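You operate a simulated robot arm through the tools that you are given. There is no shell and no other tool. Be economical: measure what you need, move in short steps, check, and stop when the job is done.

The job below is to be done with a simulated two-armed robot. You get a single attempt, and the scene is never put back.

JOB
Open the drawer of the trims bench, fetch the cream cap from the far end of the belt and set it in the inside of the drawer of the trims bench, then shut the drawer. Then put the wax block from the front lane of the belt on the top of the trims bench. Then take the wooden toggle from the red tray and leave it on the middle lane of the belt. Keep to this order.

Only the result counts: the job must be done as asked and must still hold three seconds after the hand-in. Knocking over, shifting, dropping, spilling or breaking anything else fails it. A push-on lid holds only when it is set on centred and level and pressed home; a screw cap is set on level and turned clockwise until tight.

ROBOT AND FRAMES
Two 7-joint arms with two-finger parallel grippers on one trunk, on a base that drives. Base frame: it is fixed to the floor where the robot stands at the start and does not move with it; the origin is under the middle of the robot, x ahead of it, y to its left, z up. Readings come in cm, rad, newtons and seconds.
The left shoulder is at the start at [5, 16.8, 98.2], the right one opposite. With the tool pointing down near the work surface each hand reaches from about 20 to 66 cm from the robot's upright axis, wherever it stands, measured 20 degrees to its own side. Places, roughly: cream cap [-250, 100, 75]; drawer of the trims bench [80, 0, 70]; inside of the drawer of the trims bench [80, 0, 70]; middle lane of the belt (40x14 cm) [-250, 168, 76]; top of the trims bench [90, -30, 80]; wax block [-225, 175, 75]; wooden toggle [-250, 225, 75]. Payload 1.57 kg a hand.
The TCP of each hand is the grasp point between the finger pads, 3 cm short of the fingertips. In the tool frame z runs along the fingers and y along their closing line. The gripper opens to 8 cm. The fingers are 1.7 cm wide and 1.2 cm thick; the gripper's body (4 by 8.2 cm) begins 8 cm behind the TCP.
Orientation is told as [roll, pitch, yaw] about the base's x, y, z axes, in that order, counted from this pose: with the fingers straight down and closing along the base's y, the tool's x points along the base's -x, its y along +y and its z along -z.

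CONTROLS
- The arms move only by the tool step_arm. It takes "left_steps", "right_steps" or both (then of equal length, played together; a hand with none holds still); each is a list of rows, each an object of numbers (a shift or turn left out is 0, a gripper value left out holds the last): "dx", "dy", "dz": the shift along the tool's x, y, z in units of 200 mm (1.0 is 200 mm); "wx", "wy", "wz": the turn, a rotation vector about the tool's x, y, z in units of 120 degrees (1.0 is 120 degrees); "hand": the finger opening in cm, from 0 to 8. In form: [{"dx": .., "dy": .., "dz": .., "wx": .., "wy": .., "wz": .., "hand": ..}, ...]. A call has 1 to 12 rows; each row is the pose to reach, as a shift and turn from the pose commanded when the call began, along the tool's axes at that moment. A call with a number of a shift or a turn outside -1 to 1 is refused whole. Rows are played at 5 a second. More than 5 cm and 0.15 rad between two rows, or a gripper value outside its range, and nothing of the call is played. A pose out of reach is approached as far as the arm can. The call stops where the force on the tool passes 40 N (or 10 N more than at its start, if that is more) or the arm is blocked; 0.2 s more then pass. The fingers move at their own pace (about 4.5 cm/s each) and stop on an object; they squeeze with about 36 N. The grip force told is the motor's: it shows also when the fingers shut on nothing. Time passes only in rows, and 0.2 s behind the last, so rows that repeat a pose let the fingers close. It gives the time, the measured TCP pose, the force on the tool (base axes), the opening and the grip force at its end, in the units of the frame above (readings bear some noise), with the torque about the TCP (base axes, N m) and any sound that the robot's microphone picked up.
- Cameras (640 x 400 px; columns grow to the right, rows downward): "scene" is now at [12.1, -0.3, 118.28]; the picture's right is [-0.06, -1.00, 0.00], its down [-0.67, 0.04, -0.74] and it looks along [0.74, -0.04, -0.67] (base axes); focal length 214 px, centre (320, 200). "left" rides on the left gripper at [7.2, 0.7, -12.2] in its tool frame; the picture's right is [-0.09, 1.00, 0.00], its down [-0.84, -0.08, -0.54] and it looks along [-0.54, -0.05, 0.84] (tool axes); focal length 238 px, centre (320, 200). "right" rides on the right gripper at [7.2, -0.7, -12.2] in its tool frame; the picture's right is [0.09, 1.00, 0.00], its down [-0.84, 0.08, -0.54] and it looks along [-0.54, 0.05, 0.84] (tool axes); focal length 238 px, centre (320, 200). There is no depth. A picture from a camera that has moved, and an enlarged one, comes with that camera's place and axes in the base frame and with its lens.
- capture(camera): a new picture of that camera. The clock stands still meanwhile.
- move_column(by): slides the trunk up (or, below 0, down) by that many cm; the arms and the scene camera ride with it, the base frame stays. It gives what a move gives, with no picture.
- drive_base(legs): drives the robot by 1 to 6 legs, each [ahead, left, turn to the left] in cm, cm and rad, along the robot's own axes; the way and the turn of a leg run together, so that a leg with both is an arc; at most 150 cm and 3.142 rad a leg. The arms and the cameras ride along, it lands a little off, and it stops where it bumps. It gives what a move gives.
- pan_tilt(pan, tilt): turns the head with the scene camera to pan (to the left, within 1.396 rad either way) and tilt (down, from -0.506 to 1.204), counted from straight ahead of the robot. It gives what a move gives.
- close_up(camera, box): a new picture of the part [left, top, right, bottom] of that camera's present view, enlarged. The clock stands still meanwhile.
- finish_job(): hands the job in; it is judged then, once.

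Work in short steps. Places have to be worked out from the pictures, the camera data and where the tool is seen: move nearer, look again, correct. Check each grasp and each placing, and mend what went wrong. You have 165 turns and 122 pictures in all, those below and enlarged ones among them. Open the grippers and draw the arms clear of the work before you hand the job in, unless the task says otherwise; then end with one line.

The tools are called after "Call:" by a JSON object that holds its "method" and its "body". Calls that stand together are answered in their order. step_arm: Moves the arms, as the interface text tells. Its arguments: {"type":"object","properties":{"left_steps":{"type":"array"},"right_steps":{"type":"array"}},"required":[]} The other tools are called the same way: move_column (by) slides the trunk up or down; drive_base (legs) drives the base; pan_tilt (pan, tilt) turns the head that bears the scene camera; capture (camera) takes a picture; close_up (camera, box) takes an enlarged picture of a part of a camera's view; finish_job () hands the job in.

At the start:

```text
clock: 0.0
left_position: [44.02, 17.01, 104.41]
left_tcp_rot: [0.0, 0.001, -0.001]
left_force: [-0.3, -0.3, -0.1]
left_torque: [-0.01, 0.04, -0.01]
left_width: 8.01
left_gripper_force: 0.1
right_position: [39.83, -19.96, 102.26]
right_tcp_rot: [-0.001, 0.0, -0.002]
right_force: [-0.4, 0.4, -1.3]
right_torque: [0.05, -0.03, 0.0]
right_width: 7.97
right_gripper_force: 0.0
trunk travel left (down, up): [-15.0, 29.3]
robot x, y, heading: [0.14, 0.58, 0.001]
head pan, tilt: [-0.058, 0.731]
```

scene: 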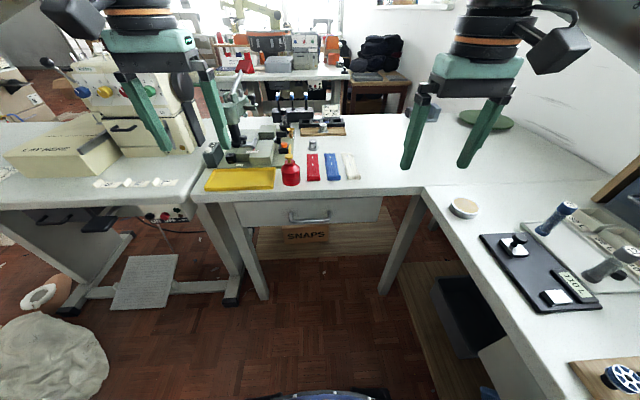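
right: 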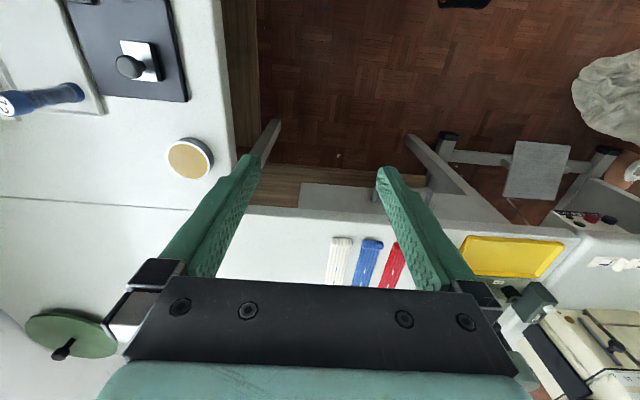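
left: 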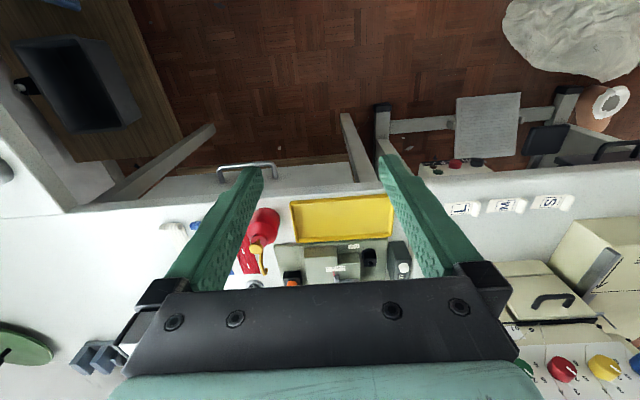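

I look closer at the drawer handle first. From the first picture I judge it to be near [58, 1, 70].

Call:
{"method": "close_up", "body": {"camera": "scene", "box": [220, 130, 400, 250]}}

Call:
{"method": "close_up", "body": {"camera": "left", "box": [180, 130, 340, 230]}}

```text
3.33 times, centred on (310, 190) of scene
camera zoom: at [12.1, -0.3, 118.28], right [-0.06, -1.0, 0.0], down [-0.67, 0.04, -0.74], along [0.74, -0.04, -0.67], focal length 715 px, centre (353, 233)
```

zoom: 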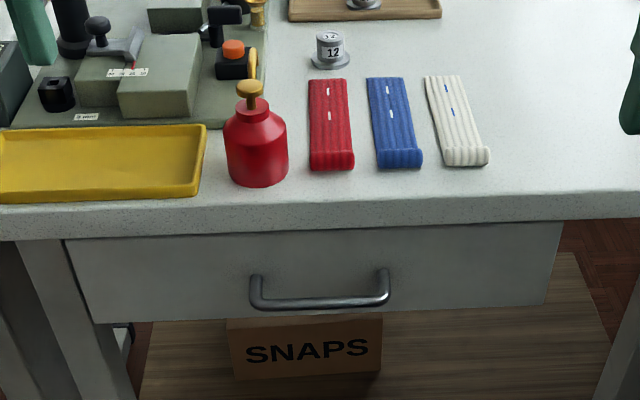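

```text
4.00 times, centred on (260, 180) of left
camera zoom: at [36.79, 17.77, 116.59], right [0.09, 1.0, 0.0], down [0.84, -0.08, 0.54], along [0.54, -0.05, -0.84], focal length 953 px, centre (560, 280)
```

zoom: 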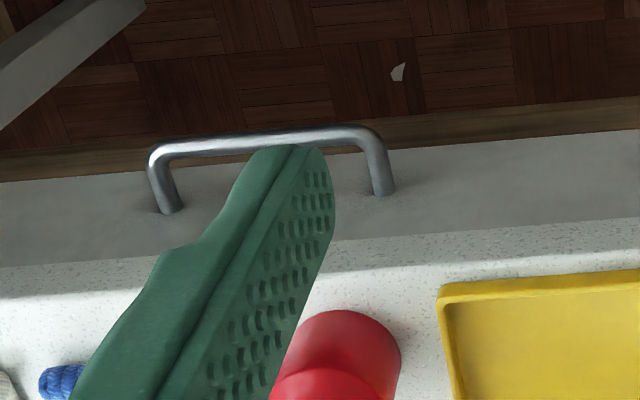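

The handle bar triangulates to x≈56.5, y −5.6..5.9, z≈69.8, about 3.5 cm off the drawer front at x≈60. I bring the right hand above it with fingers closing along x, opened 3 cm, and move the left hand a bit outward.

Call:
{"method": "step_arm", "body": {"right_steps": [{"dx": -0.07, "dy": 0.083, "dz": 0.08, "wz": -0.0625, "hand": 3}, {"dx": -0.14, "dy": 0.166, "dz": 0.16, "wz": -0.125}, {"dx": -0.21, "dy": 0.25, "dz": 0.24, "wz": -0.1875}, {"dx": -0.28, "dy": 0.333, "dz": 0.32, "wz": -0.25}, {"dx": -0.35, "dy": 0.416, "dz": 0.4, "wz": -0.3125}, {"dx": -0.42, "dy": 0.5, "dz": 0.48, "wz": -0.375}, {"dx": -0.49, "dy": 0.583, "dz": 0.56, "wz": -0.4375}, {"dx": -0.56, "dy": 0.666, "dz": 0.64, "wz": -0.5}, {"dx": -0.63, "dy": 0.75, "dz": 0.72, "wz": -0.5625}, {"dx": -0.7, "dy": 0.833, "dz": 0.8, "wz": -0.625}, {"dx": -0.77, "dy": 0.916, "dz": 0.88, "wz": -0.6875}, {"dx": -0.8335, "dy": 0.998, "dz": 0.95, "wz": -0.75}], "left_steps": [{"dy": 0.04}, {"dy": 0.08}, {"dy": 0.12}, {"dy": 0.16}, {"dy": 0.2}, {"dy": 0.24}, {"dy": 0.28}, {"dy": 0.32}, {"dy": 0.36}, {"dy": 0.4}, {"dy": 0.4}, {"dy": 0.4}]}}

```text
clock: 2.6
left_position: [44.09, 25.0, 104.39]
left_tcp_rot: [0.0, 0.0, 0.0]
left_force: [-0.3, -0.2, -0.2]
left_torque: [0.0, 0.03, -0.01]
left_width: 8.0
left_gripper_force: 0.0
right_position: [37.3, -0.2, 87.9]
right_tcp_rot: [-0.064, -0.043, 1.419]
right_force: [-0.4, 0.3, -0.1]
right_torque: [-0.02, -0.03, -0.02]
right_width: 2.97
right_gripper_force: 0.0
right hand out of reach, approached as far as the arm can: row 7, 8, 9, 10, 11, 12
trunk travel left (down, up): [-15.0, 29.3]
robot x, y, heading: [0.14, -0.12, 0.003]
head pan, tilt: [-0.058, 0.731]
```

The right arm couldn't take yaw +90 out there. I'll test what the commanded pose now is by turning back 0.15 rad while holding position.

Call:
{"method": "step_arm", "body": {"right_steps": [{"wz": 0.06}, {"wz": 0.06}]}}

```text
clock: 3.2
left_position: [44.18, 25.3, 104.37]
left_tcp_rot: [0.001, 0.0, -0.001]
left_force: [0.6, -0.3, 0.2]
left_torque: [0.0, 0.01, 0.04]
left_width: 8.02
left_gripper_force: 0.0
right_position: [37.33, -0.13, 87.91]
right_tcp_rot: [-0.057, -0.049, 1.293]
right_force: [0.6, 0.2, -1.0]
right_torque: [0.03, -0.01, -0.03]
right_width: 2.98
right_gripper_force: 0.0
trunk travel left (down, up): [-15.0, 29.3]
robot x, y, heading: [0.51, 0.07, 0.001]
head pan, tilt: [-0.058, 0.731]
```

The commanded pose is the reached one. I turn the right wrist the other way toward yaw −90, drawing back to the right a little.

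Call:
{"method": "step_arm", "body": {"right_steps": [{"dx": 0.04, "dy": -0.011, "wz": 0.07}, {"dx": 0.08, "dy": -0.022, "wz": 0.14}, {"dx": 0.12, "dy": -0.033, "wz": 0.21}, {"dx": 0.16, "dy": -0.044, "wz": 0.28}, {"dx": 0.2, "dy": -0.055, "wz": 0.35}, {"dx": 0.24, "dy": -0.066, "wz": 0.42}, {"dx": 0.28, "dy": -0.077, "wz": 0.49}, {"dx": 0.32, "dy": -0.088, "wz": 0.56}, {"dx": 0.36, "dy": -0.1, "wz": 0.63}, {"dx": 0.4, "dy": -0.11, "wz": 0.7}, {"dx": 0.44, "dy": -0.12, "wz": 0.77}, {"dx": 0.48, "dy": -0.137, "wz": 0.84}]}}

```text
clock: 5.8
left_position: [44.13, 25.03, 104.51]
left_tcp_rot: [-0.001, 0.0, 0.0]
left_force: [0.2, 1.1, -0.2]
left_torque: [0.01, 0.01, -0.01]
left_width: 8.02
left_gripper_force: 0.0
right_position: [37.11, -10.48, 87.73]
right_tcp_rot: [0.058, -0.049, -0.472]
right_force: [0.4, -0.1, 0.2]
right_torque: [-0.01, -0.01, -0.03]
right_width: 3.01
right_gripper_force: 0.1
trunk travel left (down, up): [-15.0, 29.3]
robot x, y, heading: [0.31, -0.19, 0.002]
head pan, tilt: [-0.058, 0.731]
```

Continuing the turn to yaw −90.

Call:
{"method": "step_arm", "body": {"right_steps": [{"wz": 0.066}, {"wz": 0.131}, {"wz": 0.197}, {"wz": 0.262}, {"wz": 0.328}, {"wz": 0.394}, {"wz": 0.459}, {"wz": 0.525}, {"wz": 0.525}]}}

```text
clock: 7.8
left_position: [44.09, 25.08, 104.39]
left_tcp_rot: [0.0, 0.0, 0.0]
left_force: [-1.5, 0.6, 0.2]
left_torque: [-0.03, -0.03, -0.02]
left_width: 8.01
left_gripper_force: 0.0
right_position: [37.16, -10.41, 87.7]
right_tcp_rot: [0.068, 0.032, -1.569]
right_force: [-0.7, -0.6, -0.4]
right_torque: [0.04, -0.01, 0.01]
right_width: 2.99
right_gripper_force: 0.1
trunk travel left (down, up): [-15.0, 29.3]
robot x, y, heading: [0.1, 0.16, -0.001]
head pan, tilt: [-0.058, 0.731]
```

Yaw is right; now level the tool and go over the handle at z≈84.

Call:
{"method": "step_arm", "body": {"right_steps": [{"dx": 0.065, "dy": 0.12, "dz": 0.02, "wx": 0.0325, "wy": -0.0153}, {"dx": 0.13, "dy": 0.24, "dz": 0.04, "wx": 0.0325, "wy": -0.0153}, {"dx": 0.195, "dy": 0.36, "dz": 0.06, "wx": 0.0325, "wy": -0.0153}, {"dx": 0.26, "dy": 0.48, "dz": 0.08, "wx": 0.0325, "wy": -0.0153}, {"dx": 0.325, "dy": 0.6, "dz": 0.1, "wx": 0.0325, "wy": -0.0153}, {"dx": 0.39, "dy": 0.72, "dz": 0.12, "wx": 0.0325, "wy": -0.0153}, {"dx": 0.455, "dy": 0.84, "dz": 0.14, "wx": 0.0325, "wy": -0.0153}, {"dx": 0.52, "dy": 0.967, "dz": 0.15, "wx": 0.0325, "wy": -0.0153}, {"dx": 0.52, "dy": 0.967, "dz": 0.15, "wx": 0.0325, "wy": -0.0153}]}}

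```text
clock: 9.8
left_position: [44.21, 25.15, 104.4]
left_tcp_rot: [0.0, 0.001, -0.001]
left_force: [0.1, 1.1, -0.4]
left_torque: [-0.04, -0.03, 0.0]
left_width: 8.01
left_gripper_force: 0.0
right_position: [56.63, 0.07, 86.41]
right_tcp_rot: [0.002, -0.002, -1.566]
right_force: [-0.4, -0.6, 0.6]
right_torque: [0.0, -0.02, 0.02]
right_width: 3.01
right_gripper_force: 0.1
trunk travel left (down, up): [-15.0, 29.3]
robot x, y, heading: [0.31, -0.21, 0.004]
head pan, tilt: [-0.058, 0.731]
```

Well placed. A check picture from the right hand before going down.

Call:
{"method": "capture", "body": {"camera": "right"}}

Call:
{"method": "capture", "body": {"camera": "scene"}}

```text
116 pictures are left
camera right: at [55.78, 7.15, 98.44], right [1.0, 0.1, 0.0], down [0.08, -0.84, 0.54], along [0.05, -0.54, -0.84], focal length 238 px, centre (320, 200)
```

right: 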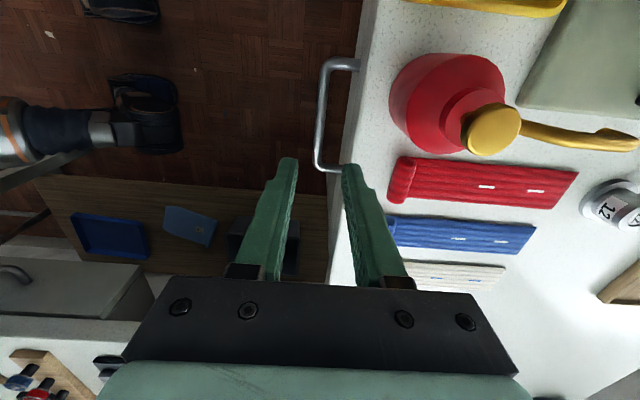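

```text
115 pictures are left
camera scene: at [12.1, -0.3, 118.28], right [-0.06, -1.0, 0.0], down [-0.67, 0.04, -0.74], along [0.74, -0.04, -0.67], focal length 214 px, centre (320, 200)
```

scene: 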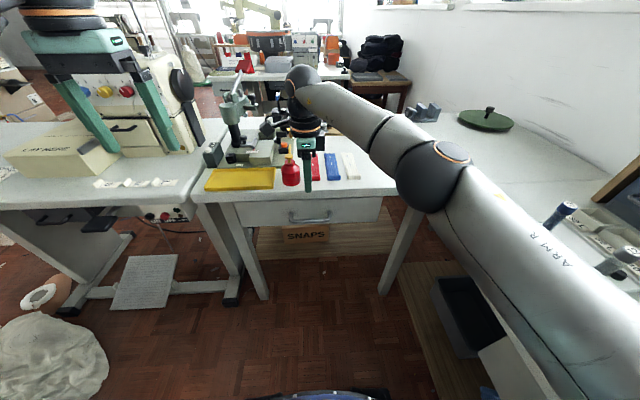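

Bar confirmed at x≈56.5; the bench edge is at ≈59.2, so I shift 0.6 cm back and descend to z≈70.8, leaving the fingers open 3 cm, then close.

Call:
{"method": "step_arm", "body": {"right_steps": [{"dy": -0.035, "dz": 0.13}, {"dy": -0.035, "dz": 0.26}, {"dy": -0.035, "dz": 0.39}, {"dy": -0.035, "dz": 0.52}, {"dy": -0.035, "dz": 0.65}, {"dy": -0.035, "dz": 0.78}, {"dy": -0.035, "dz": 0.78}]}}

```text
clock: 11.3
left_position: [43.87, 25.07, 104.47]
left_tcp_rot: [0.0, -0.002, 0.0]
left_force: [0.4, 0.8, -0.3]
left_torque: [-0.02, -0.02, -0.02]
left_width: 8.01
left_gripper_force: 0.0
right_position: [56.26, 0.22, 72.02]
right_tcp_rot: [0.023, 0.003, -1.568]
right_force: [-2.1, -0.6, 16.6]
right_torque: [-0.33, -0.72, -0.1]
right_width: 3.0
right_gripper_force: 0.0
trunk travel left (down, up): [-15.0, 29.3]
robot x, y, heading: [-0.02, -0.07, 0.001]
head pan, tilt: [-0.058, 0.731]
stopped in row 7 (right hand): the force on the tool passed its limit (the readings are from after the stop); the commanded pose is now the measured one
```

Torque says the gripper body touched the bench top edge (so the bench top is about z 80). Tips are at z≈69, about at the bar; I try closing on it here.

Call:
{"method": "step_arm", "body": {"right_steps": [{"dz": -0.01, "hand": 3}, {"dz": -0.01, "hand": 0}, {"dz": -0.01, "hand": 0}, {"dz": -0.01, "hand": 0}]}}

Call:
{"method": "capture", "body": {"camera": "right"}}

```text
clock: 12.3
left_position: [43.98, 25.15, 104.59]
left_tcp_rot: [-0.001, -0.001, 0.0]
left_force: [-0.5, -0.4, 0.2]
left_torque: [-0.01, -0.02, 0.0]
left_width: 7.99
left_gripper_force: 0.1
right_position: [56.23, 0.17, 71.95]
right_tcp_rot: [0.021, 0.0, -1.569]
right_force: [3.0, 5.0, 19.5]
right_torque: [-0.44, -0.41, 0.4]
right_width: 1.19
right_gripper_force: 28.8
trunk travel left (down, up): [-15.0, 29.3]
robot x, y, heading: [0.03, 0.0, 0.004]
head pan, tilt: [-0.058, 0.731]
```

```text
114 pictures are left
camera right: at [55.25, 7.18, 84.03], right [1.0, 0.09, 0.02], down [0.07, -0.84, 0.54], along [0.07, -0.54, -0.84], focal length 238 px, centre (320, 200)
```

right: 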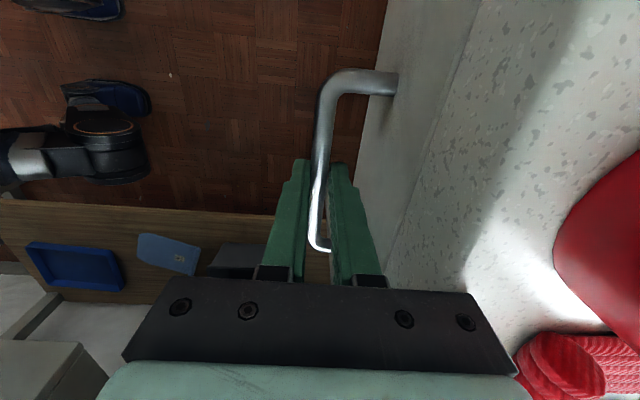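

The bar is gripped (1.2 cm). I pull the drawer out about 20 cm along −x, easing up slightly first.

Call:
{"method": "step_arm", "body": {"right_steps": [{"dz": -0.02, "hand": 0}, {"dz": -0.02, "dy": -0.09}, {"dz": -0.02, "dy": -0.18}, {"dz": -0.02, "dy": -0.27}, {"dz": -0.02, "dy": -0.36}, {"dz": -0.02, "dy": -0.45}, {"dz": -0.02, "dy": -0.54}, {"dz": -0.02, "dy": -0.63}, {"dz": -0.02, "dy": -0.72}, {"dz": -0.02, "dy": -0.81}, {"dz": -0.02, "dy": -0.9}, {"dz": -0.02, "dy": -0.95}]}}

Call:
{"method": "capture", "body": {"camera": "scene"}}

```text
clock: 14.9
left_position: [43.99, 25.06, 104.42]
left_tcp_rot: [-0.001, -0.002, 0.0]
left_force: [0.0, -0.3, 0.1]
left_torque: [-0.02, -0.01, 0.01]
left_width: 8.01
left_gripper_force: 0.0
right_position: [37.1, 0.08, 71.99]
right_tcp_rot: [0.018, 0.003, -1.57]
right_force: [0.8, 12.0, 9.9]
right_torque: [0.36, -0.02, 0.35]
right_width: 1.17
right_gripper_force: 28.4
trunk travel left (down, up): [-15.0, 29.3]
robot x, y, heading: [0.51, -0.29, 0.0]
head pan, tilt: [-0.058, 0.731]
```

```text
113 pictures are left
camera scene: at [12.03, -0.24, 118.3], right [-0.06, -1.0, 0.0], down [-0.67, 0.04, -0.74], along [0.74, -0.04, -0.67], focal length 214 px, centre (320, 200)
```

scene: 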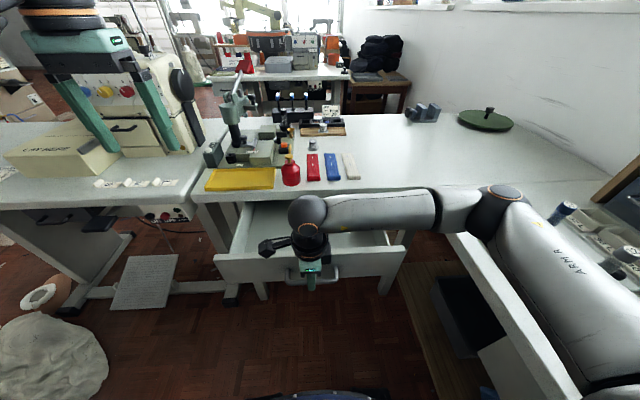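

The drawer is open 19 cm. Release and lift straight up.

Call:
{"method": "step_arm", "body": {"right_steps": [{"hand": 2.8}, {"hand": 2.8}, {"dz": -0.2}, {"dz": -0.4}, {"dz": -0.6}, {"dz": -0.8}, {"dz": -1.0}, {"dz": -1.0}]}}

Call:
{"method": "pan_tilt", "body": {"pan": 0, "tilt": 0.8}}

Call:
{"method": "capture", "body": {"camera": "right"}}

```text
clock: 16.8
left_position: [44.16, 25.11, 104.43]
left_tcp_rot: [0.001, -0.003, 0.001]
left_force: [-0.4, 0.7, 0.2]
left_torque: [0.0, -0.01, -0.01]
left_width: 8.0
left_gripper_force: 0.1
right_position: [36.83, 0.03, 91.84]
right_tcp_rot: [0.015, 0.002, -1.569]
right_force: [-0.1, -0.7, 0.3]
right_torque: [-0.01, -0.04, 0.0]
right_width: 2.78
right_gripper_force: 0.0
trunk travel left (down, up): [-15.0, 29.3]
robot x, y, heading: [-0.05, 0.1, 0.0]
head pan, tilt: [-0.058, 0.731]
```

```text
clock: 17.4
left_position: [43.94, 25.07, 104.33]
left_tcp_rot: [0.001, 0.0, 0.001]
left_force: [-0.7, 0.4, -0.3]
left_torque: [-0.01, -0.04, -0.02]
left_width: 8.03
left_gripper_force: 0.0
right_position: [36.81, 0.16, 91.97]
right_tcp_rot: [0.014, 0.002, -1.568]
right_force: [-0.6, 0.5, -0.5]
right_torque: [-0.01, 0.02, -0.01]
right_width: 2.82
right_gripper_force: 0.1
trunk travel left (down, up): [-15.0, 29.3]
robot x, y, heading: [-0.4, -0.4, -0.002]
head pan, tilt: [0.0, 0.799]
```

```text
112 pictures are left
camera right: at [35.93, 7.16, 103.93], right [1.0, 0.09, 0.02], down [0.07, -0.84, 0.54], along [0.06, -0.54, -0.84], focal length 238 px, centre (320, 200)
```

right: 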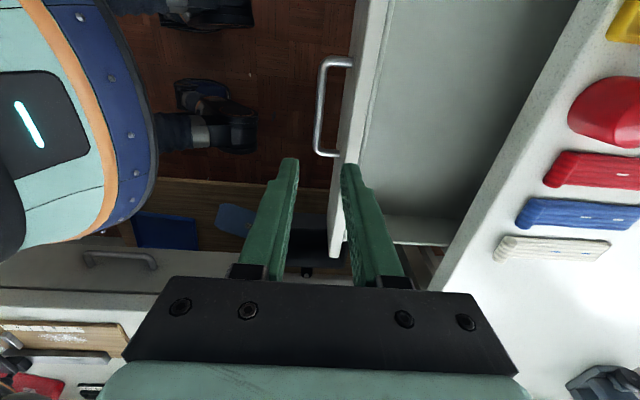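

Drawer interior is empty and open from x≈41 to 59. I now back off the bench and turn left to look toward the belt.

Call:
{"method": "drive_base", "body": {"legs": [[-60, 0, 0], [0, 0, 1.57]]}}

Call:
{"method": "pan_tilt", "body": {"pan": 0.9, "tilt": 0.35}}

Call:
{"method": "capture", "body": {"camera": "scene"}}

```text
clock: 24.6
left_position: [-85.46, 43.64, 104.48]
left_tcp_rot: [0.0, -0.003, 1.582]
left_force: [0.5, 0.0, 0.6]
left_torque: [0.03, 0.01, -0.05]
left_width: 7.99
left_gripper_force: 0.0
right_position: [-60.3, 36.85, 91.83]
right_tcp_rot: [0.017, 0.002, 0.011]
right_force: [0.5, 0.4, 0.1]
right_torque: [0.02, 0.0, 0.0]
right_width: 2.79
right_gripper_force: 0.1
trunk travel left (down, up): [-15.0, 29.3]
robot x, y, heading: [-59.52, -0.26, 1.58]
head pan, tilt: [0.0, 0.799]
```

```text
clock: 25.8
left_position: [-85.45, 43.76, 104.53]
left_tcp_rot: [0.0, -0.001, 1.582]
left_force: [0.0, 0.7, -0.4]
left_torque: [-0.04, 0.0, 0.0]
left_width: 8.03
left_gripper_force: 0.1
right_position: [-60.3, 36.9, 91.83]
right_tcp_rot: [0.015, 0.003, 0.012]
right_force: [0.2, 0.2, 0.0]
right_torque: [0.01, -0.01, -0.03]
right_width: 2.8
right_gripper_force: 0.0
trunk travel left (down, up): [-15.0, 29.3]
robot x, y, heading: [-59.94, 0.14, 1.586]
head pan, tilt: [0.901, 0.351]
```

```text
111 pictures are left
camera scene: at [-67.41, 9.84, 121.68], right [0.61, 0.79, 0.0], down [0.27, -0.21, -0.94], along [-0.74, 0.58, -0.34], focal length 214 px, centre (320, 200)
```

scene: 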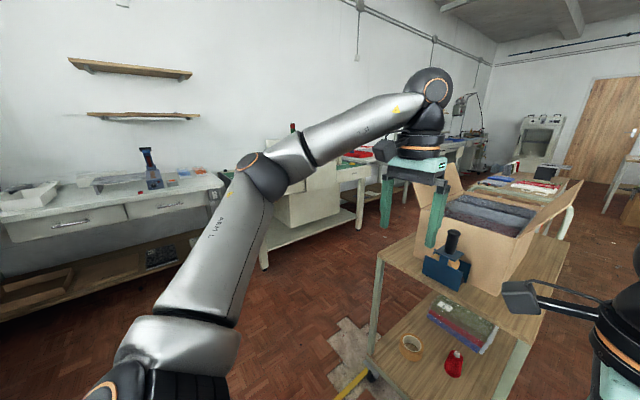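

A cart stands near (-115, 83+), and the belt appears with its front edge at x≈-224, from y≈70 to beyond 195. I turn to face −x and advance along y≈0, then look.

Call:
{"method": "drive_base", "body": {"legs": [[0, 0, 1.56], [100, 0, 0]]}}

Call:
{"method": "pan_tilt", "body": {"pan": -0.8, "tilt": 0.5}}

Call:
{"method": "capture", "body": {"camera": "scene"}}

```text
clock: 29.7
left_position: [-105.86, -20.52, 104.27]
left_tcp_rot: [0.009, 0.006, 3.045]
left_force: [-0.4, -0.5, 0.0]
left_torque: [0.01, 0.01, 0.0]
left_width: 8.0
left_gripper_force: 0.1
right_position: [-96.58, 3.14, 91.82]
right_tcp_rot: [0.016, 0.004, 1.49]
right_force: [0.3, 0.3, 0.8]
right_torque: [0.03, 0.01, 0.0]
right_width: 2.82
right_gripper_force: 0.2
trunk travel left (down, up): [-15.0, 29.3]
robot x, y, heading: [-59.5, 0.31, 3.06]
head pan, tilt: [0.901, 0.351]
stopped in leg 1: the robot was blocked; the commanded pose is now the measured one
```

```text
clock: 31.4
left_position: [-106.03, -20.5, 104.2]
left_tcp_rot: [0.011, 0.006, 3.045]
left_force: [0.0, -0.5, -0.8]
left_torque: [0.0, 0.01, 0.04]
left_width: 7.99
left_gripper_force: 0.2
right_position: [-96.8, 3.06, 91.73]
right_tcp_rot: [0.014, 0.004, 1.493]
right_force: [0.5, 0.6, 0.1]
right_torque: [-0.03, 0.02, 0.0]
right_width: 2.8
right_gripper_force: 0.0
trunk travel left (down, up): [-15.0, 29.3]
robot x, y, heading: [-59.67, -0.21, 3.056]
head pan, tilt: [-0.799, 0.499]
```

```text
110 pictures are left
camera scene: at [-70.06, 7.86, 120.27], right [0.77, 0.64, 0.0], down [0.31, -0.37, -0.88], along [-0.56, 0.68, -0.48], focal length 214 px, centre (320, 200)
```

scene: 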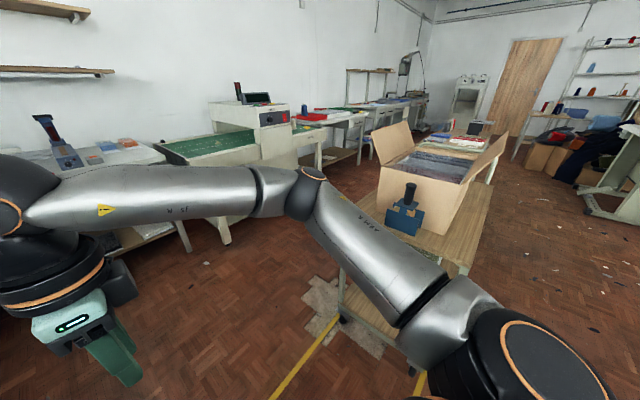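

Something blocked the last bit of the turn, likely on the left side. I look there.

Call:
{"method": "pan_tilt", "body": {"pan": 1.1, "tilt": 0.6}}

Call:
{"method": "capture", "body": {"camera": "scene"}}

```text
clock: 33.3
left_position: [-105.91, -20.65, 104.22]
left_tcp_rot: [0.008, 0.007, 3.046]
left_force: [0.4, 0.3, -0.6]
left_torque: [0.0, -0.01, 0.0]
left_width: 8.01
left_gripper_force: 0.1
right_position: [-96.66, 3.08, 91.8]
right_tcp_rot: [0.014, 0.006, 1.492]
right_force: [0.3, -0.6, 0.9]
right_torque: [0.0, 0.01, 0.01]
right_width: 2.8
right_gripper_force: 0.0
trunk travel left (down, up): [-15.0, 29.3]
robot x, y, heading: [-60.18, 0.4, 3.067]
head pan, tilt: [1.1, 0.6]
```

```text
109 pictures are left
camera scene: at [-68.89, -6.67, 119.41], right [-0.85, 0.52, 0.0], down [0.3, 0.48, -0.83], along [-0.43, -0.7, -0.56], focal length 214 px, centre (320, 200)
```

scene: 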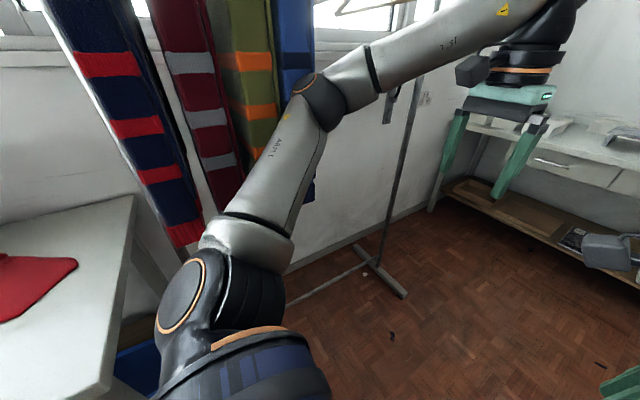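

The left elbow brushed hanging scarves on a rack. I tuck the left arm in, slide 12 cm away from them and go ahead.

Call:
{"method": "step_arm", "body": {"left_steps": [{"dy": -0.1}, {"dy": -0.2}, {"dy": -0.3}, {"dy": -0.4}]}}

Call:
{"method": "drive_base", "body": {"legs": [[0, -13, 0], [60, 0, 0.08], [40, 0, 0]]}}

Call:
{"method": "pan_tilt", "body": {"pan": -0.7, "tilt": 0.55}}

Call:
{"method": "capture", "body": {"camera": "scene"}}

```text
clock: 34.3
left_position: [-104.98, -12.92, 104.25]
left_tcp_rot: [0.007, 0.004, 3.049]
left_force: [0.2, 0.3, -0.9]
left_torque: [0.05, -0.01, 0.02]
left_width: 8.0
left_gripper_force: 0.0
right_position: [-96.6, 2.84, 91.89]
right_tcp_rot: [0.017, 0.003, 1.491]
right_force: [0.0, -0.7, 0.6]
right_torque: [0.01, 0.0, 0.0]
right_width: 2.79
right_gripper_force: 0.1
trunk travel left (down, up): [-15.0, 29.3]
robot x, y, heading: [-59.85, 0.11, 3.061]
head pan, tilt: [1.1, 0.6]
```

```text
clock: 40.6
left_position: [-202.33, -1.65, 104.22]
left_tcp_rot: [0.009, 0.004, 3.133]
left_force: [-0.2, -0.5, -0.5]
left_torque: [-0.01, -0.02, 0.01]
left_width: 7.99
left_gripper_force: 0.0
right_position: [-195.1, 14.9, 91.87]
right_tcp_rot: [0.016, 0.003, 1.578]
right_force: [0.0, 0.3, 0.0]
right_torque: [0.01, -0.02, 0.03]
right_width: 2.77
right_gripper_force: 0.1
trunk travel left (down, up): [-15.0, 29.3]
robot x, y, heading: [-158.23, 15.16, -3.137]
head pan, tilt: [1.1, 0.6]
```

```text
clock: 42.4
left_position: [-202.42, -1.61, 104.28]
left_tcp_rot: [0.007, 0.001, 3.133]
left_force: [0.1, 0.4, 0.7]
left_torque: [0.0, 0.0, 0.01]
left_width: 8.01
left_gripper_force: 0.1
right_position: [-195.29, 14.83, 91.8]
right_tcp_rot: [0.018, 0.003, 1.577]
right_force: [0.5, 0.1, 1.2]
right_torque: [0.01, 0.0, 0.02]
right_width: 2.81
right_gripper_force: 0.1
trunk travel left (down, up): [-15.0, 29.3]
robot x, y, heading: [-158.58, 15.35, -3.137]
head pan, tilt: [-0.7, 0.55]
```

```text
108 pictures are left
camera scene: at [-169.5, 21.11, 119.86], right [0.64, 0.77, 0.0], down [0.4, -0.33, -0.85], along [-0.66, 0.55, -0.52], focal length 214 px, centre (320, 200)
```

scene: 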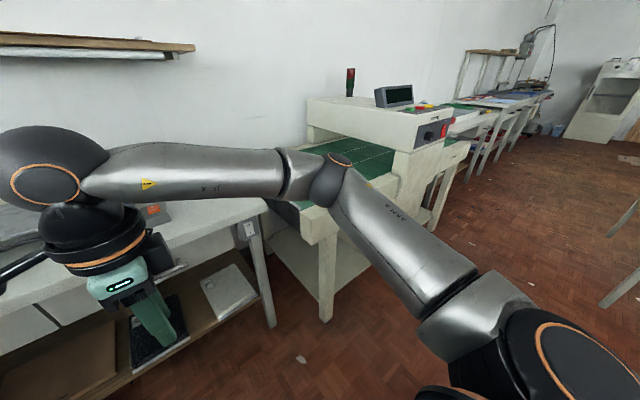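

The belt's end and tunnel machine are visible; the cap should lie near the tunnel mouth at y≈100. I go ahead 20 and slide right to y≈80.

Call:
{"method": "drive_base", "body": {"legs": [[15, 0, 0], [0, -65, 0]]}}

Call:
{"method": "pan_tilt", "body": {"pan": 0, "tilt": 0.6}}

Call:
{"method": "capture", "body": {"camera": "scene"}}

```text
clock: 47.0
left_position: [-217.73, 63.66, 104.36]
left_tcp_rot: [0.007, 0.004, 3.133]
left_force: [0.1, 0.4, -0.3]
left_torque: [0.0, -0.01, 0.0]
left_width: 8.03
left_gripper_force: 0.2
right_position: [-210.71, 80.09, 91.83]
right_tcp_rot: [0.017, 0.003, 1.577]
right_force: [-0.6, 0.1, -0.1]
right_torque: [-0.02, 0.0, -0.01]
right_width: 2.81
right_gripper_force: 0.1
trunk travel left (down, up): [-15.0, 29.3]
robot x, y, heading: [-174.13, 80.53, -3.138]
head pan, tilt: [-0.7, 0.55]
```

```text
clock: 48.1
left_position: [-217.79, 63.61, 104.28]
left_tcp_rot: [0.008, 0.005, 3.131]
left_force: [0.7, -0.1, 0.0]
left_torque: [-0.01, 0.02, -0.02]
left_width: 7.98
left_gripper_force: 0.1
right_position: [-210.83, 80.13, 91.87]
right_tcp_rot: [0.016, 0.001, 1.577]
right_force: [0.0, 0.3, 0.0]
right_torque: [-0.01, -0.03, 0.02]
right_width: 2.82
right_gripper_force: 0.0
trunk travel left (down, up): [-15.0, 29.3]
robot x, y, heading: [-174.35, 80.13, -3.137]
head pan, tilt: [0.0, 0.6]
```

```text
107 pictures are left
camera scene: at [-186.93, 80.58, 119.41], right [0.0, 1.0, 0.0], down [0.56, 0.0, -0.83], along [-0.83, 0.0, -0.56], focal length 214 px, centre (320, 200)
```

scene: 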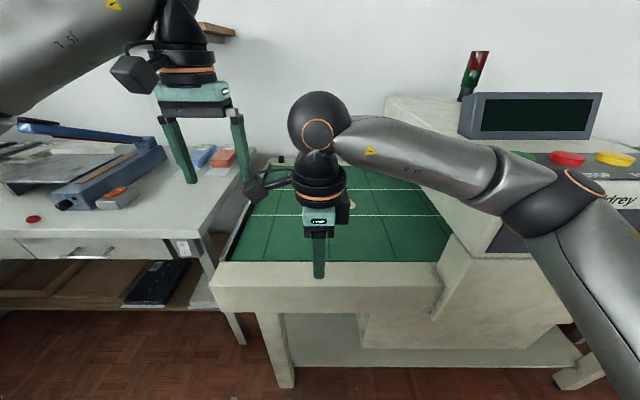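

The right arm hides part of the belt. I turn the right hand back to its neutral yaw and draw it up and to the right, then look again.

Call:
{"method": "step_arm", "body": {"right_steps": [{"dx": -0.09, "dz": -0.05, "wz": -0.0625}, {"dx": -0.18, "dz": -0.1, "wz": -0.125}, {"dx": -0.27, "dz": -0.15, "wz": -0.1875}, {"dx": -0.36, "dz": -0.2, "wz": -0.25}, {"dx": -0.45, "dz": -0.25, "wz": -0.3125}, {"dx": -0.54, "dz": -0.3, "wz": -0.375}, {"dx": -0.63, "dz": -0.35, "wz": -0.4375}, {"dx": -0.72, "dz": -0.4, "wz": -0.5}, {"dx": -0.81, "dz": -0.45, "wz": -0.5625}, {"dx": -0.9, "dz": -0.5, "wz": -0.625}, {"dx": -0.95, "dz": -0.5, "wz": -0.6875}, {"dx": -1.0, "dz": -0.5, "wz": -0.75}]}}

Call:
{"method": "capture", "body": {"camera": "scene"}}

Call:
{"method": "capture", "body": {"camera": "right"}}

```text
clock: 50.7
left_position: [-217.8, 63.72, 104.31]
left_tcp_rot: [0.008, 0.004, 3.134]
left_force: [-0.2, 0.9, 0.7]
left_torque: [-0.03, 0.0, -0.02]
left_width: 7.98
left_gripper_force: 0.0
right_position: [-210.67, 100.26, 102.0]
right_tcp_rot: [0.002, -0.015, -3.133]
right_force: [-0.4, 0.1, -0.3]
right_torque: [0.0, 0.02, 0.0]
right_width: 2.79
right_gripper_force: 0.0
trunk travel left (down, up): [-15.0, 29.3]
robot x, y, heading: [-173.84, 80.52, -3.14]
head pan, tilt: [0.0, 0.6]
```

```text
106 pictures are left
camera scene: at [-186.94, 80.58, 119.41], right [0.0, 1.0, 0.0], down [0.56, 0.0, -0.83], along [-0.83, 0.0, -0.56], focal length 214 px, centre (320, 200)
```

scene: 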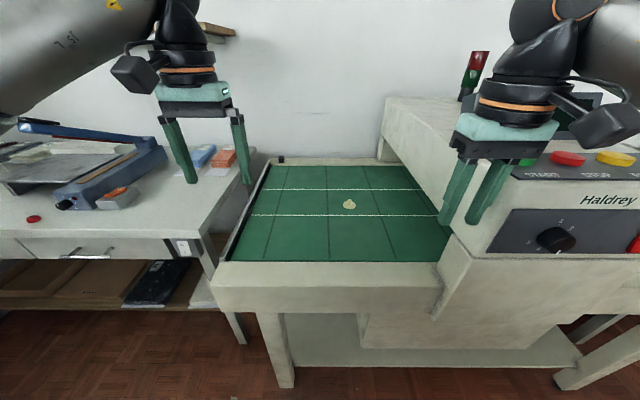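

```text
105 pictures are left
camera right: at [-203.35, 100.8, 113.8], right [0.1, -0.99, 0.0], down [-0.83, -0.08, 0.56], along [-0.55, -0.06, -0.83], focal length 238 px, centre (320, 200)
```

right: 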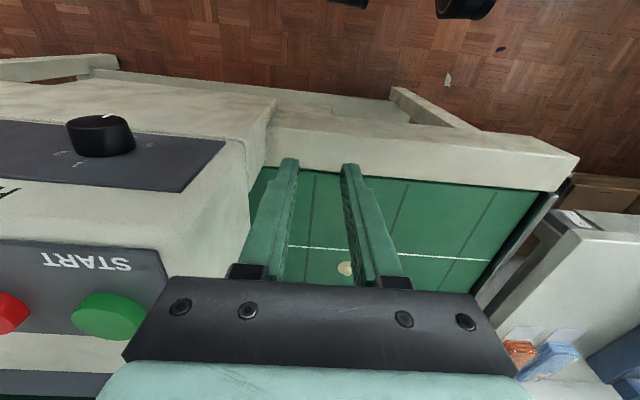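

The cap is the small cream object at about (-250.5, 90.5). A close-up to see its shape.

Call:
{"method": "close_up", "body": {"camera": "scene", "box": [318, 184, 382, 224]}}

```text
10.00 times, centred on (350, 204) of scene
camera zoom: at [-186.94, 80.58, 119.41], right [0.0, 1.0, 0.0], down [0.56, 0.0, -0.83], along [-0.83, 0.0, -0.56], focal length 2145 px, centre (20, 160)
```

zoom: 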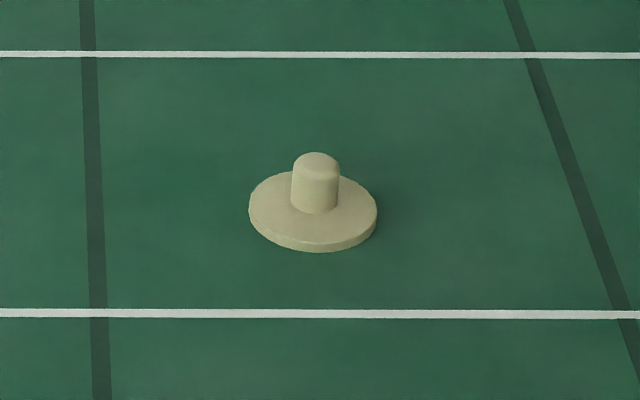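

The cap has a 4.8 cm disc and a 1.7 cm knob about 2 cm tall; I'll grip the knob. First shift the right hand to y≈90 clear of the machine panel and drive 18 cm nearer.

Call:
{"method": "step_arm", "body": {"right_steps": [{"dy": 0.12, "hand": 4}, {"dy": 0.24}, {"dy": 0.36}, {"dy": 0.49}]}}

Call:
{"method": "drive_base", "body": {"legs": [[18, 0, 0]]}}

Call:
{"method": "capture", "body": {"camera": "right"}}

```text
clock: 51.7
left_position: [-217.89, 63.71, 104.37]
left_tcp_rot: [0.005, 0.002, 3.134]
left_force: [-0.7, -0.4, 0.5]
left_torque: [-0.03, 0.03, -0.01]
left_width: 7.99
left_gripper_force: 0.1
right_position: [-210.65, 90.17, 101.77]
right_tcp_rot: [0.002, -0.017, -3.134]
right_force: [-0.3, 0.1, 0.2]
right_torque: [0.0, 0.01, 0.01]
right_width: 4.0
right_gripper_force: 0.2
trunk travel left (down, up): [-15.0, 29.3]
robot x, y, heading: [-173.8, 80.68, -3.138]
head pan, tilt: [0.0, 0.6]
```

```text
clock: 53.2
left_position: [-233.06, 63.34, 105.29]
left_tcp_rot: [0.001, -0.023, 3.13]
left_force: [0.1, -0.2, -0.7]
left_torque: [0.0, 0.01, -0.01]
left_width: 7.98
left_gripper_force: 0.0
right_position: [-225.69, 89.9, 103.74]
right_tcp_rot: [-0.003, -0.064, -3.136]
right_force: [0.2, -0.2, 0.3]
right_torque: [-0.03, -0.01, 0.01]
right_width: 4.02
right_gripper_force: 0.1
trunk travel left (down, up): [-15.0, 29.3]
robot x, y, heading: [-191.0, 80.79, -3.141]
head pan, tilt: [0.0, 0.6]
```

```text
103 pictures are left
camera right: at [-217.76, 90.54, 115.34], right [0.1, -1.0, -0.01], down [-0.8, -0.08, 0.6], along [-0.59, -0.05, -0.8], focal length 238 px, centre (320, 200)
```

right: 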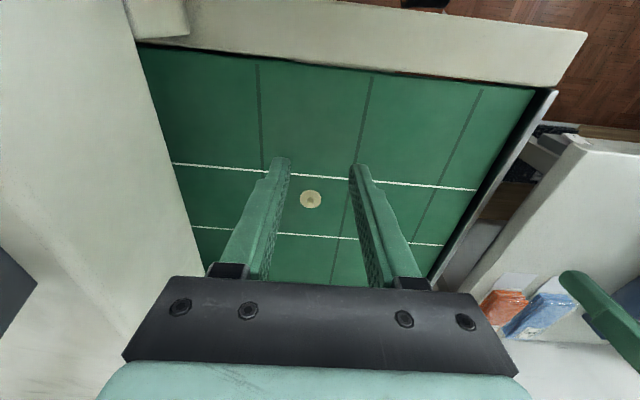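

The hand came out slightly pitched after the drive. I level it and move forward 20 cm and down to z≈90, above the cap.

Call:
{"method": "step_arm", "body": {"right_steps": [{"wy": 0.03}, {"dx": -0.12, "dz": 0.08, "wy": 0.03}, {"dx": -0.24, "dz": 0.16, "wy": 0.03}, {"dx": -0.36, "dz": 0.24, "wy": 0.03}, {"dx": -0.48, "dz": 0.32, "wy": 0.03}, {"dx": -0.6, "dz": 0.4, "wy": 0.03}, {"dx": -0.72, "dz": 0.48, "wy": 0.03}, {"dx": -0.84, "dz": 0.56, "wy": 0.03}, {"dx": -0.96, "dz": 0.6, "wy": 0.03}, {"dx": -0.98, "dz": 0.6, "wy": 0.03}]}}

Call:
{"method": "capture", "body": {"camera": "right"}}

```text
clock: 54.4
left_position: [-233.39, 64.68, 105.12]
left_tcp_rot: [0.006, -0.018, 3.118]
left_force: [0.6, 0.6, 1.1]
left_torque: [-0.05, 0.01, -0.02]
left_width: 8.01
left_gripper_force: 0.0
right_position: [-234.17, 92.54, 106.03]
right_tcp_rot: [0.014, -0.187, 3.103]
right_force: [-1.3, -0.6, 0.2]
right_torque: [0.01, -0.02, 0.01]
right_width: 4.0
right_gripper_force: 0.0
trunk travel left (down, up): [-15.0, 29.3]
robot x, y, heading: [-190.77, 81.12, 3.133]
head pan, tilt: [0.0, 0.6]
stopped in row 5 (right hand): the arm was blocked; the commanded pose is now the measured one
```

```text
102 pictures are left
camera right: at [-224.83, 92.86, 116.5], right [0.06, -1.0, 0.0], down [-0.72, -0.04, 0.69], along [-0.69, -0.04, -0.73], focal length 238 px, centre (320, 200)
```

right: 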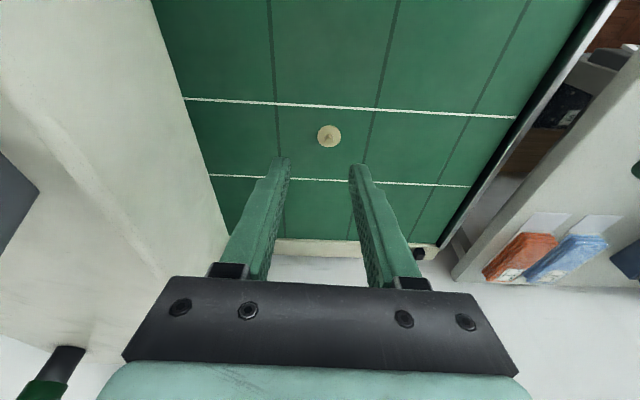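

The right arm got blocked, likely the elbow against the machine. I look at the scene.

Call:
{"method": "pan_tilt", "body": {"pan": -0.7, "tilt": 0.6}}

Call:
{"method": "capture", "body": {"camera": "scene"}}

```text
clock: 55.5
left_position: [-233.28, 64.67, 105.43]
left_tcp_rot: [0.009, -0.02, 3.121]
left_force: [0.0, 0.1, -0.4]
left_torque: [-0.03, -0.02, -0.04]
left_width: 8.0
left_gripper_force: 0.2
right_position: [-234.07, 92.57, 106.13]
right_tcp_rot: [0.016, -0.188, 3.106]
right_force: [0.0, -0.5, 0.7]
right_torque: [-0.01, -0.01, 0.01]
right_width: 4.02
right_gripper_force: 0.2
trunk travel left (down, up): [-15.0, 29.3]
robot x, y, heading: [-190.76, 80.51, 3.125]
head pan, tilt: [-0.7, 0.6]
```

```text
101 pictures are left
camera scene: at [-199.68, 86.8, 119.68], right [0.65, 0.76, -0.02], down [0.41, -0.37, -0.83], along [-0.64, 0.53, -0.55], focal length 214 px, centre (320, 200)
```

scene: 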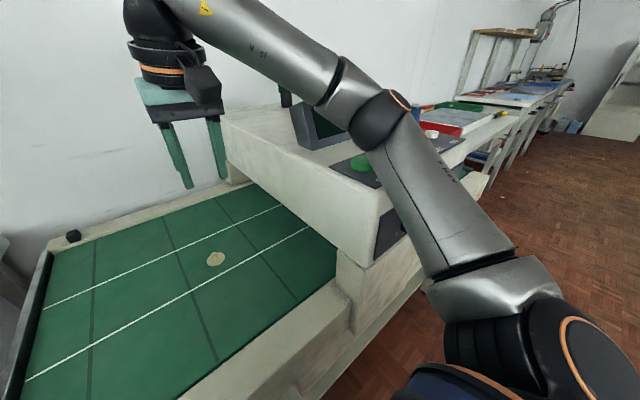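

The forearm rubs the machine's monitor. I'll back off, relevel the arm, and approach the cap diagonally from the belt's near end so the right elbow stays in front of the machine.

Call:
{"method": "drive_base", "body": {"legs": [[-22, 0, 0], [0, 22, -0.4]]}}

```text
clock: 58.4
left_position: [-220.24, 61.54, 104.4]
left_tcp_rot: [0.004, 0.001, 2.717]
left_force: [1.1, 0.1, -0.3]
left_torque: [-0.02, -0.02, -0.05]
left_width: 8.0
left_gripper_force: 0.1
right_position: [-210.16, 87.33, 103.96]
right_tcp_rot: [0.009, -0.141, 2.714]
right_force: [-0.6, -0.1, -0.6]
right_torque: [0.0, 0.02, -0.03]
right_width: 3.98
right_gripper_force: 0.0
trunk travel left (down, up): [-15.0, 29.3]
robot x, y, heading: [-173.1, 59.09, 2.732]
head pan, tilt: [-0.7, 0.6]
```

Level the right hand, then drive diagonally nearer.

Call:
{"method": "step_arm", "body": {"right_steps": [{"wy": 0.034, "wx": 0.004}, {"wy": 0.067, "wx": 0.004}, {"wy": 0.067, "wx": 0.004}]}}

Call:
{"method": "drive_base", "body": {"legs": [[20, 6, 0]]}}

Call:
{"method": "capture", "body": {"camera": "right"}}

Call:
{"method": "capture", "body": {"camera": "scene"}}

```text
clock: 59.2
left_position: [-220.28, 61.67, 104.25]
left_tcp_rot: [0.005, 0.001, 2.719]
left_force: [0.2, -1.2, 0.7]
left_torque: [0.01, 0.02, 0.0]
left_width: 7.99
left_gripper_force: 0.1
right_position: [-210.29, 87.44, 103.91]
right_tcp_rot: [0.0, -0.001, 2.714]
right_force: [-1.3, -0.3, 1.2]
right_torque: [0.01, 0.02, 0.02]
right_width: 3.97
right_gripper_force: 0.1
trunk travel left (down, up): [-15.0, 29.3]
robot x, y, heading: [-173.02, 59.41, 2.732]
head pan, tilt: [-0.7, 0.6]
```

```text
clock: 60.7
left_position: [-235.52, 63.39, 104.13]
left_tcp_rot: [0.005, 0.006, 2.726]
left_force: [-0.5, -0.1, 0.1]
left_torque: [0.01, 0.01, -0.02]
left_width: 8.02
left_gripper_force: 0.1
right_position: [-225.7, 88.96, 103.84]
right_tcp_rot: [0.0, 0.002, 2.714]
right_force: [-0.1, 0.1, 0.9]
right_torque: [0.04, 0.01, 0.01]
right_width: 4.01
right_gripper_force: 0.1
trunk travel left (down, up): [-15.0, 29.3]
robot x, y, heading: [-188.91, 61.03, 2.738]
head pan, tilt: [-0.7, 0.6]
stopped in leg 1: the robot was blocked; the commanded pose is now the measured one
```

```text
100 pictures are left
camera right: at [-219.01, 86.58, 115.92], right [-0.33, -0.94, 0.0], down [-0.79, 0.28, 0.54], along [-0.51, 0.18, -0.84], focal length 238 px, centre (320, 200)
```

right: 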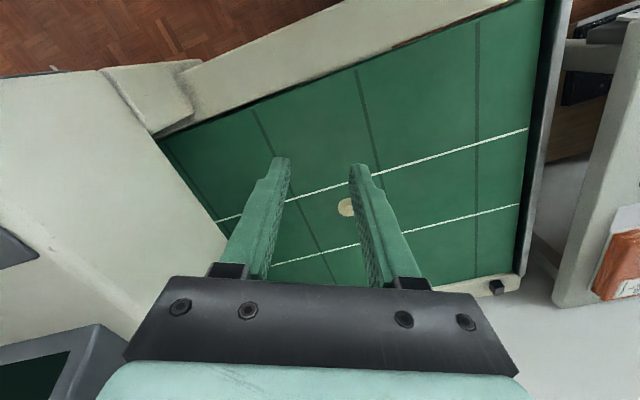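

```text
99 pictures are left
camera scene: at [-196.36, 70.78, 119.42], right [0.89, 0.45, 0.0], down [0.25, -0.5, -0.83], along [-0.37, 0.74, -0.56], focal length 214 px, centre (320, 200)
```

scene: 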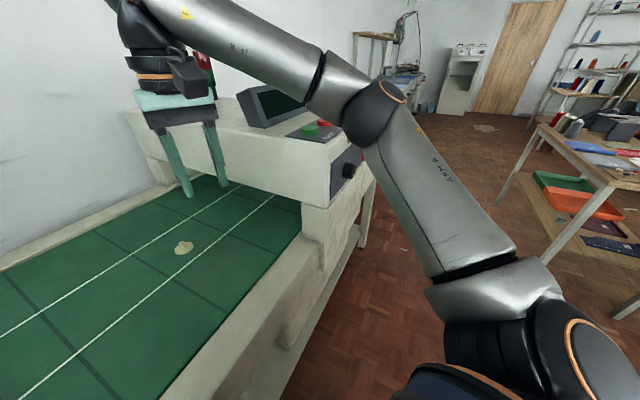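

The base bumped at x≈-189, so it can't get closer. With this heading the cap suits the left hand if I slide to y≈85; I'll first draw the right hand back out of the machine's way.

Call:
{"method": "step_arm", "body": {"right_steps": [{"dx": 0.17, "dy": -0.07}, {"dx": 0.34, "dy": -0.14}, {"dx": 0.51, "dy": -0.21}, {"dx": 0.68, "dy": -0.28}, {"dx": 0.85, "dy": -0.35}]}}

Call:
{"method": "drive_base", "body": {"legs": [[-4, 0, 0], [13, -23, 0]]}}

Call:
{"method": "capture", "body": {"camera": "left"}}

```text
clock: 61.9
left_position: [-235.55, 63.37, 104.15]
left_tcp_rot: [0.005, 0.006, 2.726]
left_force: [0.4, 0.3, 0.4]
left_torque: [-0.02, 0.0, 0.01]
left_width: 7.99
left_gripper_force: 0.1
right_position: [-207.36, 88.38, 103.8]
right_tcp_rot: [0.001, 0.001, 2.713]
right_force: [-1.0, 1.0, -0.8]
right_torque: [0.03, 0.0, 0.01]
right_width: 4.02
right_gripper_force: 0.1
trunk travel left (down, up): [-15.0, 29.3]
robot x, y, heading: [-188.58, 61.21, 2.735]
head pan, tilt: [-0.7, 0.6]
```

```text
clock: 64.2
left_position: [-234.9, 87.91, 104.25]
left_tcp_rot: [0.005, 0.005, 2.723]
left_force: [0.4, 0.2, 0.5]
left_torque: [-0.03, -0.02, 0.0]
left_width: 7.99
left_gripper_force: 0.0
right_position: [-206.62, 113.0, 103.78]
right_tcp_rot: [-0.001, 0.004, 2.714]
right_force: [0.0, -0.1, 0.4]
right_torque: [-0.02, 0.02, 0.0]
right_width: 4.0
right_gripper_force: 0.1
trunk travel left (down, up): [-15.0, 29.3]
robot x, y, heading: [-187.68, 85.55, 2.733]
head pan, tilt: [-0.7, 0.6]
```

```text
98 pictures are left
camera left: at [-228.71, 84.47, 116.36], right [-0.49, -0.87, 0.01], down [-0.74, 0.41, 0.54], along [-0.47, 0.26, -0.84], focal length 238 px, centre (320, 200)
```

left: 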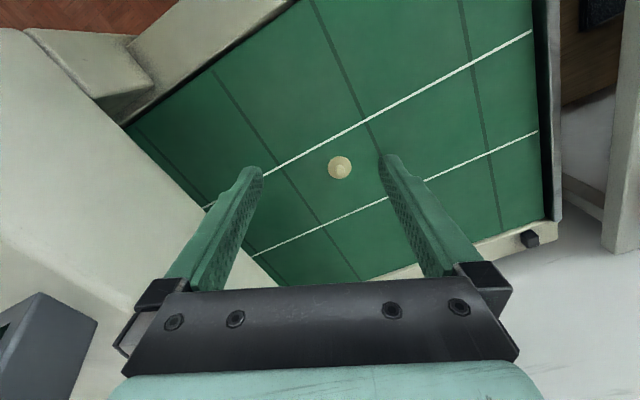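

Triangulating, the cap is about (-246, 90), knob around z≈78. I move the left hand above it at z≈90.

Call:
{"method": "step_arm", "body": {"left_steps": [{"dx": -0.11, "dy": 0.026, "dz": 0.14, "hand": 4}, {"dx": -0.22, "dy": 0.052, "dz": 0.28}, {"dx": -0.33, "dy": 0.078, "dz": 0.42}, {"dx": -0.44, "dy": 0.104, "dz": 0.56}, {"dx": -0.55, "dy": 0.13, "dz": 0.7}, {"dx": -0.55, "dy": 0.13, "dz": 0.7}]}}

Call:
{"method": "capture", "body": {"camera": "left"}}

```text
clock: 65.6
left_position: [-246.03, 89.92, 90.03]
left_tcp_rot: [0.005, 0.007, 2.726]
left_force: [-0.5, 0.1, 0.6]
left_torque: [-0.01, -0.02, -0.04]
left_width: 3.99
left_gripper_force: 0.0
right_position: [-206.76, 113.03, 103.86]
right_tcp_rot: [0.002, 0.003, 2.714]
right_force: [0.9, 0.6, 1.1]
right_torque: [0.01, 0.0, -0.01]
right_width: 4.01
right_gripper_force: 0.1
trunk travel left (down, up): [-15.0, 29.3]
robot x, y, heading: [-188.08, 85.72, 2.735]
head pan, tilt: [-0.7, 0.6]
```

```text
97 pictures are left
camera left: at [-239.84, 86.52, 102.21], right [-0.49, -0.87, 0.01], down [-0.73, 0.41, 0.54], along [-0.47, 0.26, -0.84], focal length 238 px, centre (320, 200)
```

left: 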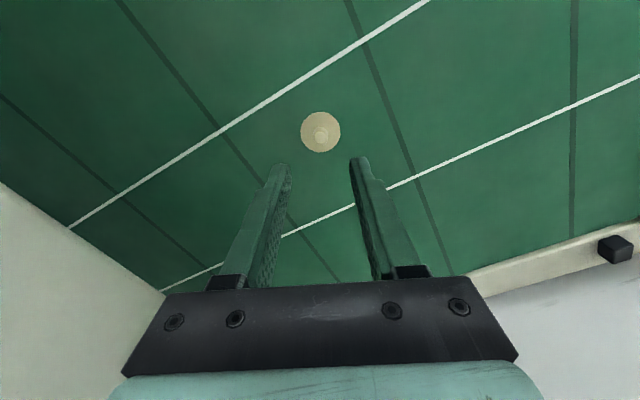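

Knob lies between the fingers at about (-246.6, 90.1). I descend to TCP z≈80 and check.

Call:
{"method": "step_arm", "body": {"left_steps": [{"dx": -0.03, "dz": 0.1}, {"dx": -0.03, "dz": 0.2}, {"dx": -0.03, "dz": 0.3}, {"dx": -0.03, "dz": 0.4}, {"dx": -0.03, "dz": 0.5}, {"dx": -0.03, "dz": 0.5}]}}

Call:
{"method": "capture", "body": {"camera": "left"}}

```text
clock: 67.0
left_position: [-246.54, 90.18, 80.17]
left_tcp_rot: [0.006, 0.006, 2.724]
left_force: [-1.0, 0.0, 0.6]
left_torque: [-0.02, -0.01, 0.0]
left_width: 4.0
left_gripper_force: 0.1
right_position: [-206.78, 112.87, 103.8]
right_tcp_rot: [-0.001, 0.002, 2.714]
right_force: [-0.5, -0.1, 0.6]
right_torque: [0.0, 0.01, -0.02]
right_width: 4.01
right_gripper_force: 0.1
trunk travel left (down, up): [-15.0, 29.3]
robot x, y, heading: [-187.88, 85.59, 2.729]
head pan, tilt: [-0.7, 0.6]
```

```text
96 pictures are left
camera left: at [-240.31, 86.65, 92.23], right [-0.49, -0.87, 0.01], down [-0.74, 0.41, 0.54], along [-0.47, 0.26, -0.84], focal length 238 px, centre (320, 200)
```

left: 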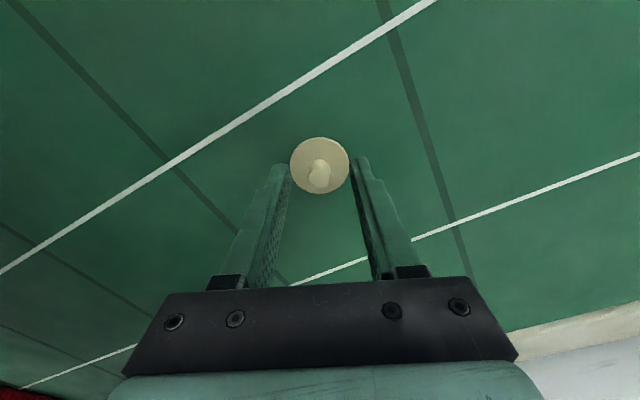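

The cap's centre is about 1 cm forward of the fingers and its disc near z≈74.4. I shift 1 cm forward, drop 2 cm and close.

Call:
{"method": "step_arm", "body": {"left_steps": [{"dx": -0.05}, {"dx": -0.05, "dz": 0.05}, {"dx": -0.05, "dz": 0.1}, {"dx": -0.05, "dz": 0.1}, {"dx": -0.05, "dz": 0.1, "hand": 0}, {"dx": -0.05, "dz": 0.1, "hand": 0}, {"dx": -0.05, "dz": 0.1, "hand": 0}, {"dx": -0.05, "dz": 0.1, "hand": 0}]}}

Call:
{"method": "capture", "body": {"camera": "left"}}

```text
clock: 67.9
left_position: [-247.6, 90.5, 79.35]
left_tcp_rot: [-0.003, -0.013, 2.727]
left_force: [4.6, -2.3, 15.6]
left_torque: [-0.1, -0.25, -0.03]
left_width: 4.06
left_gripper_force: 0.3
right_position: [-206.68, 112.82, 103.83]
right_tcp_rot: [0.0, 0.003, 2.714]
right_force: [-0.8, 0.2, 0.4]
right_torque: [-0.02, -0.02, 0.03]
right_width: 4.0
right_gripper_force: 0.1
trunk travel left (down, up): [-15.0, 29.3]
robot x, y, heading: [-187.62, 85.83, 2.739]
head pan, tilt: [-0.7, 0.6]
stopped in row 4 (left hand): the force on the tool passed its limit (the readings are from after the stop); the commanded pose is now the measured one
```

```text
95 pictures are left
camera left: at [-241.19, 86.99, 91.37], right [-0.49, -0.87, 0.0], down [-0.73, 0.41, 0.55], along [-0.48, 0.27, -0.83], focal length 238 px, centre (320, 200)
```

left: 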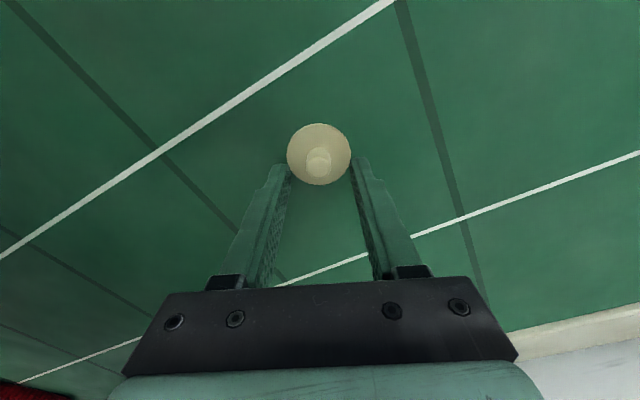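

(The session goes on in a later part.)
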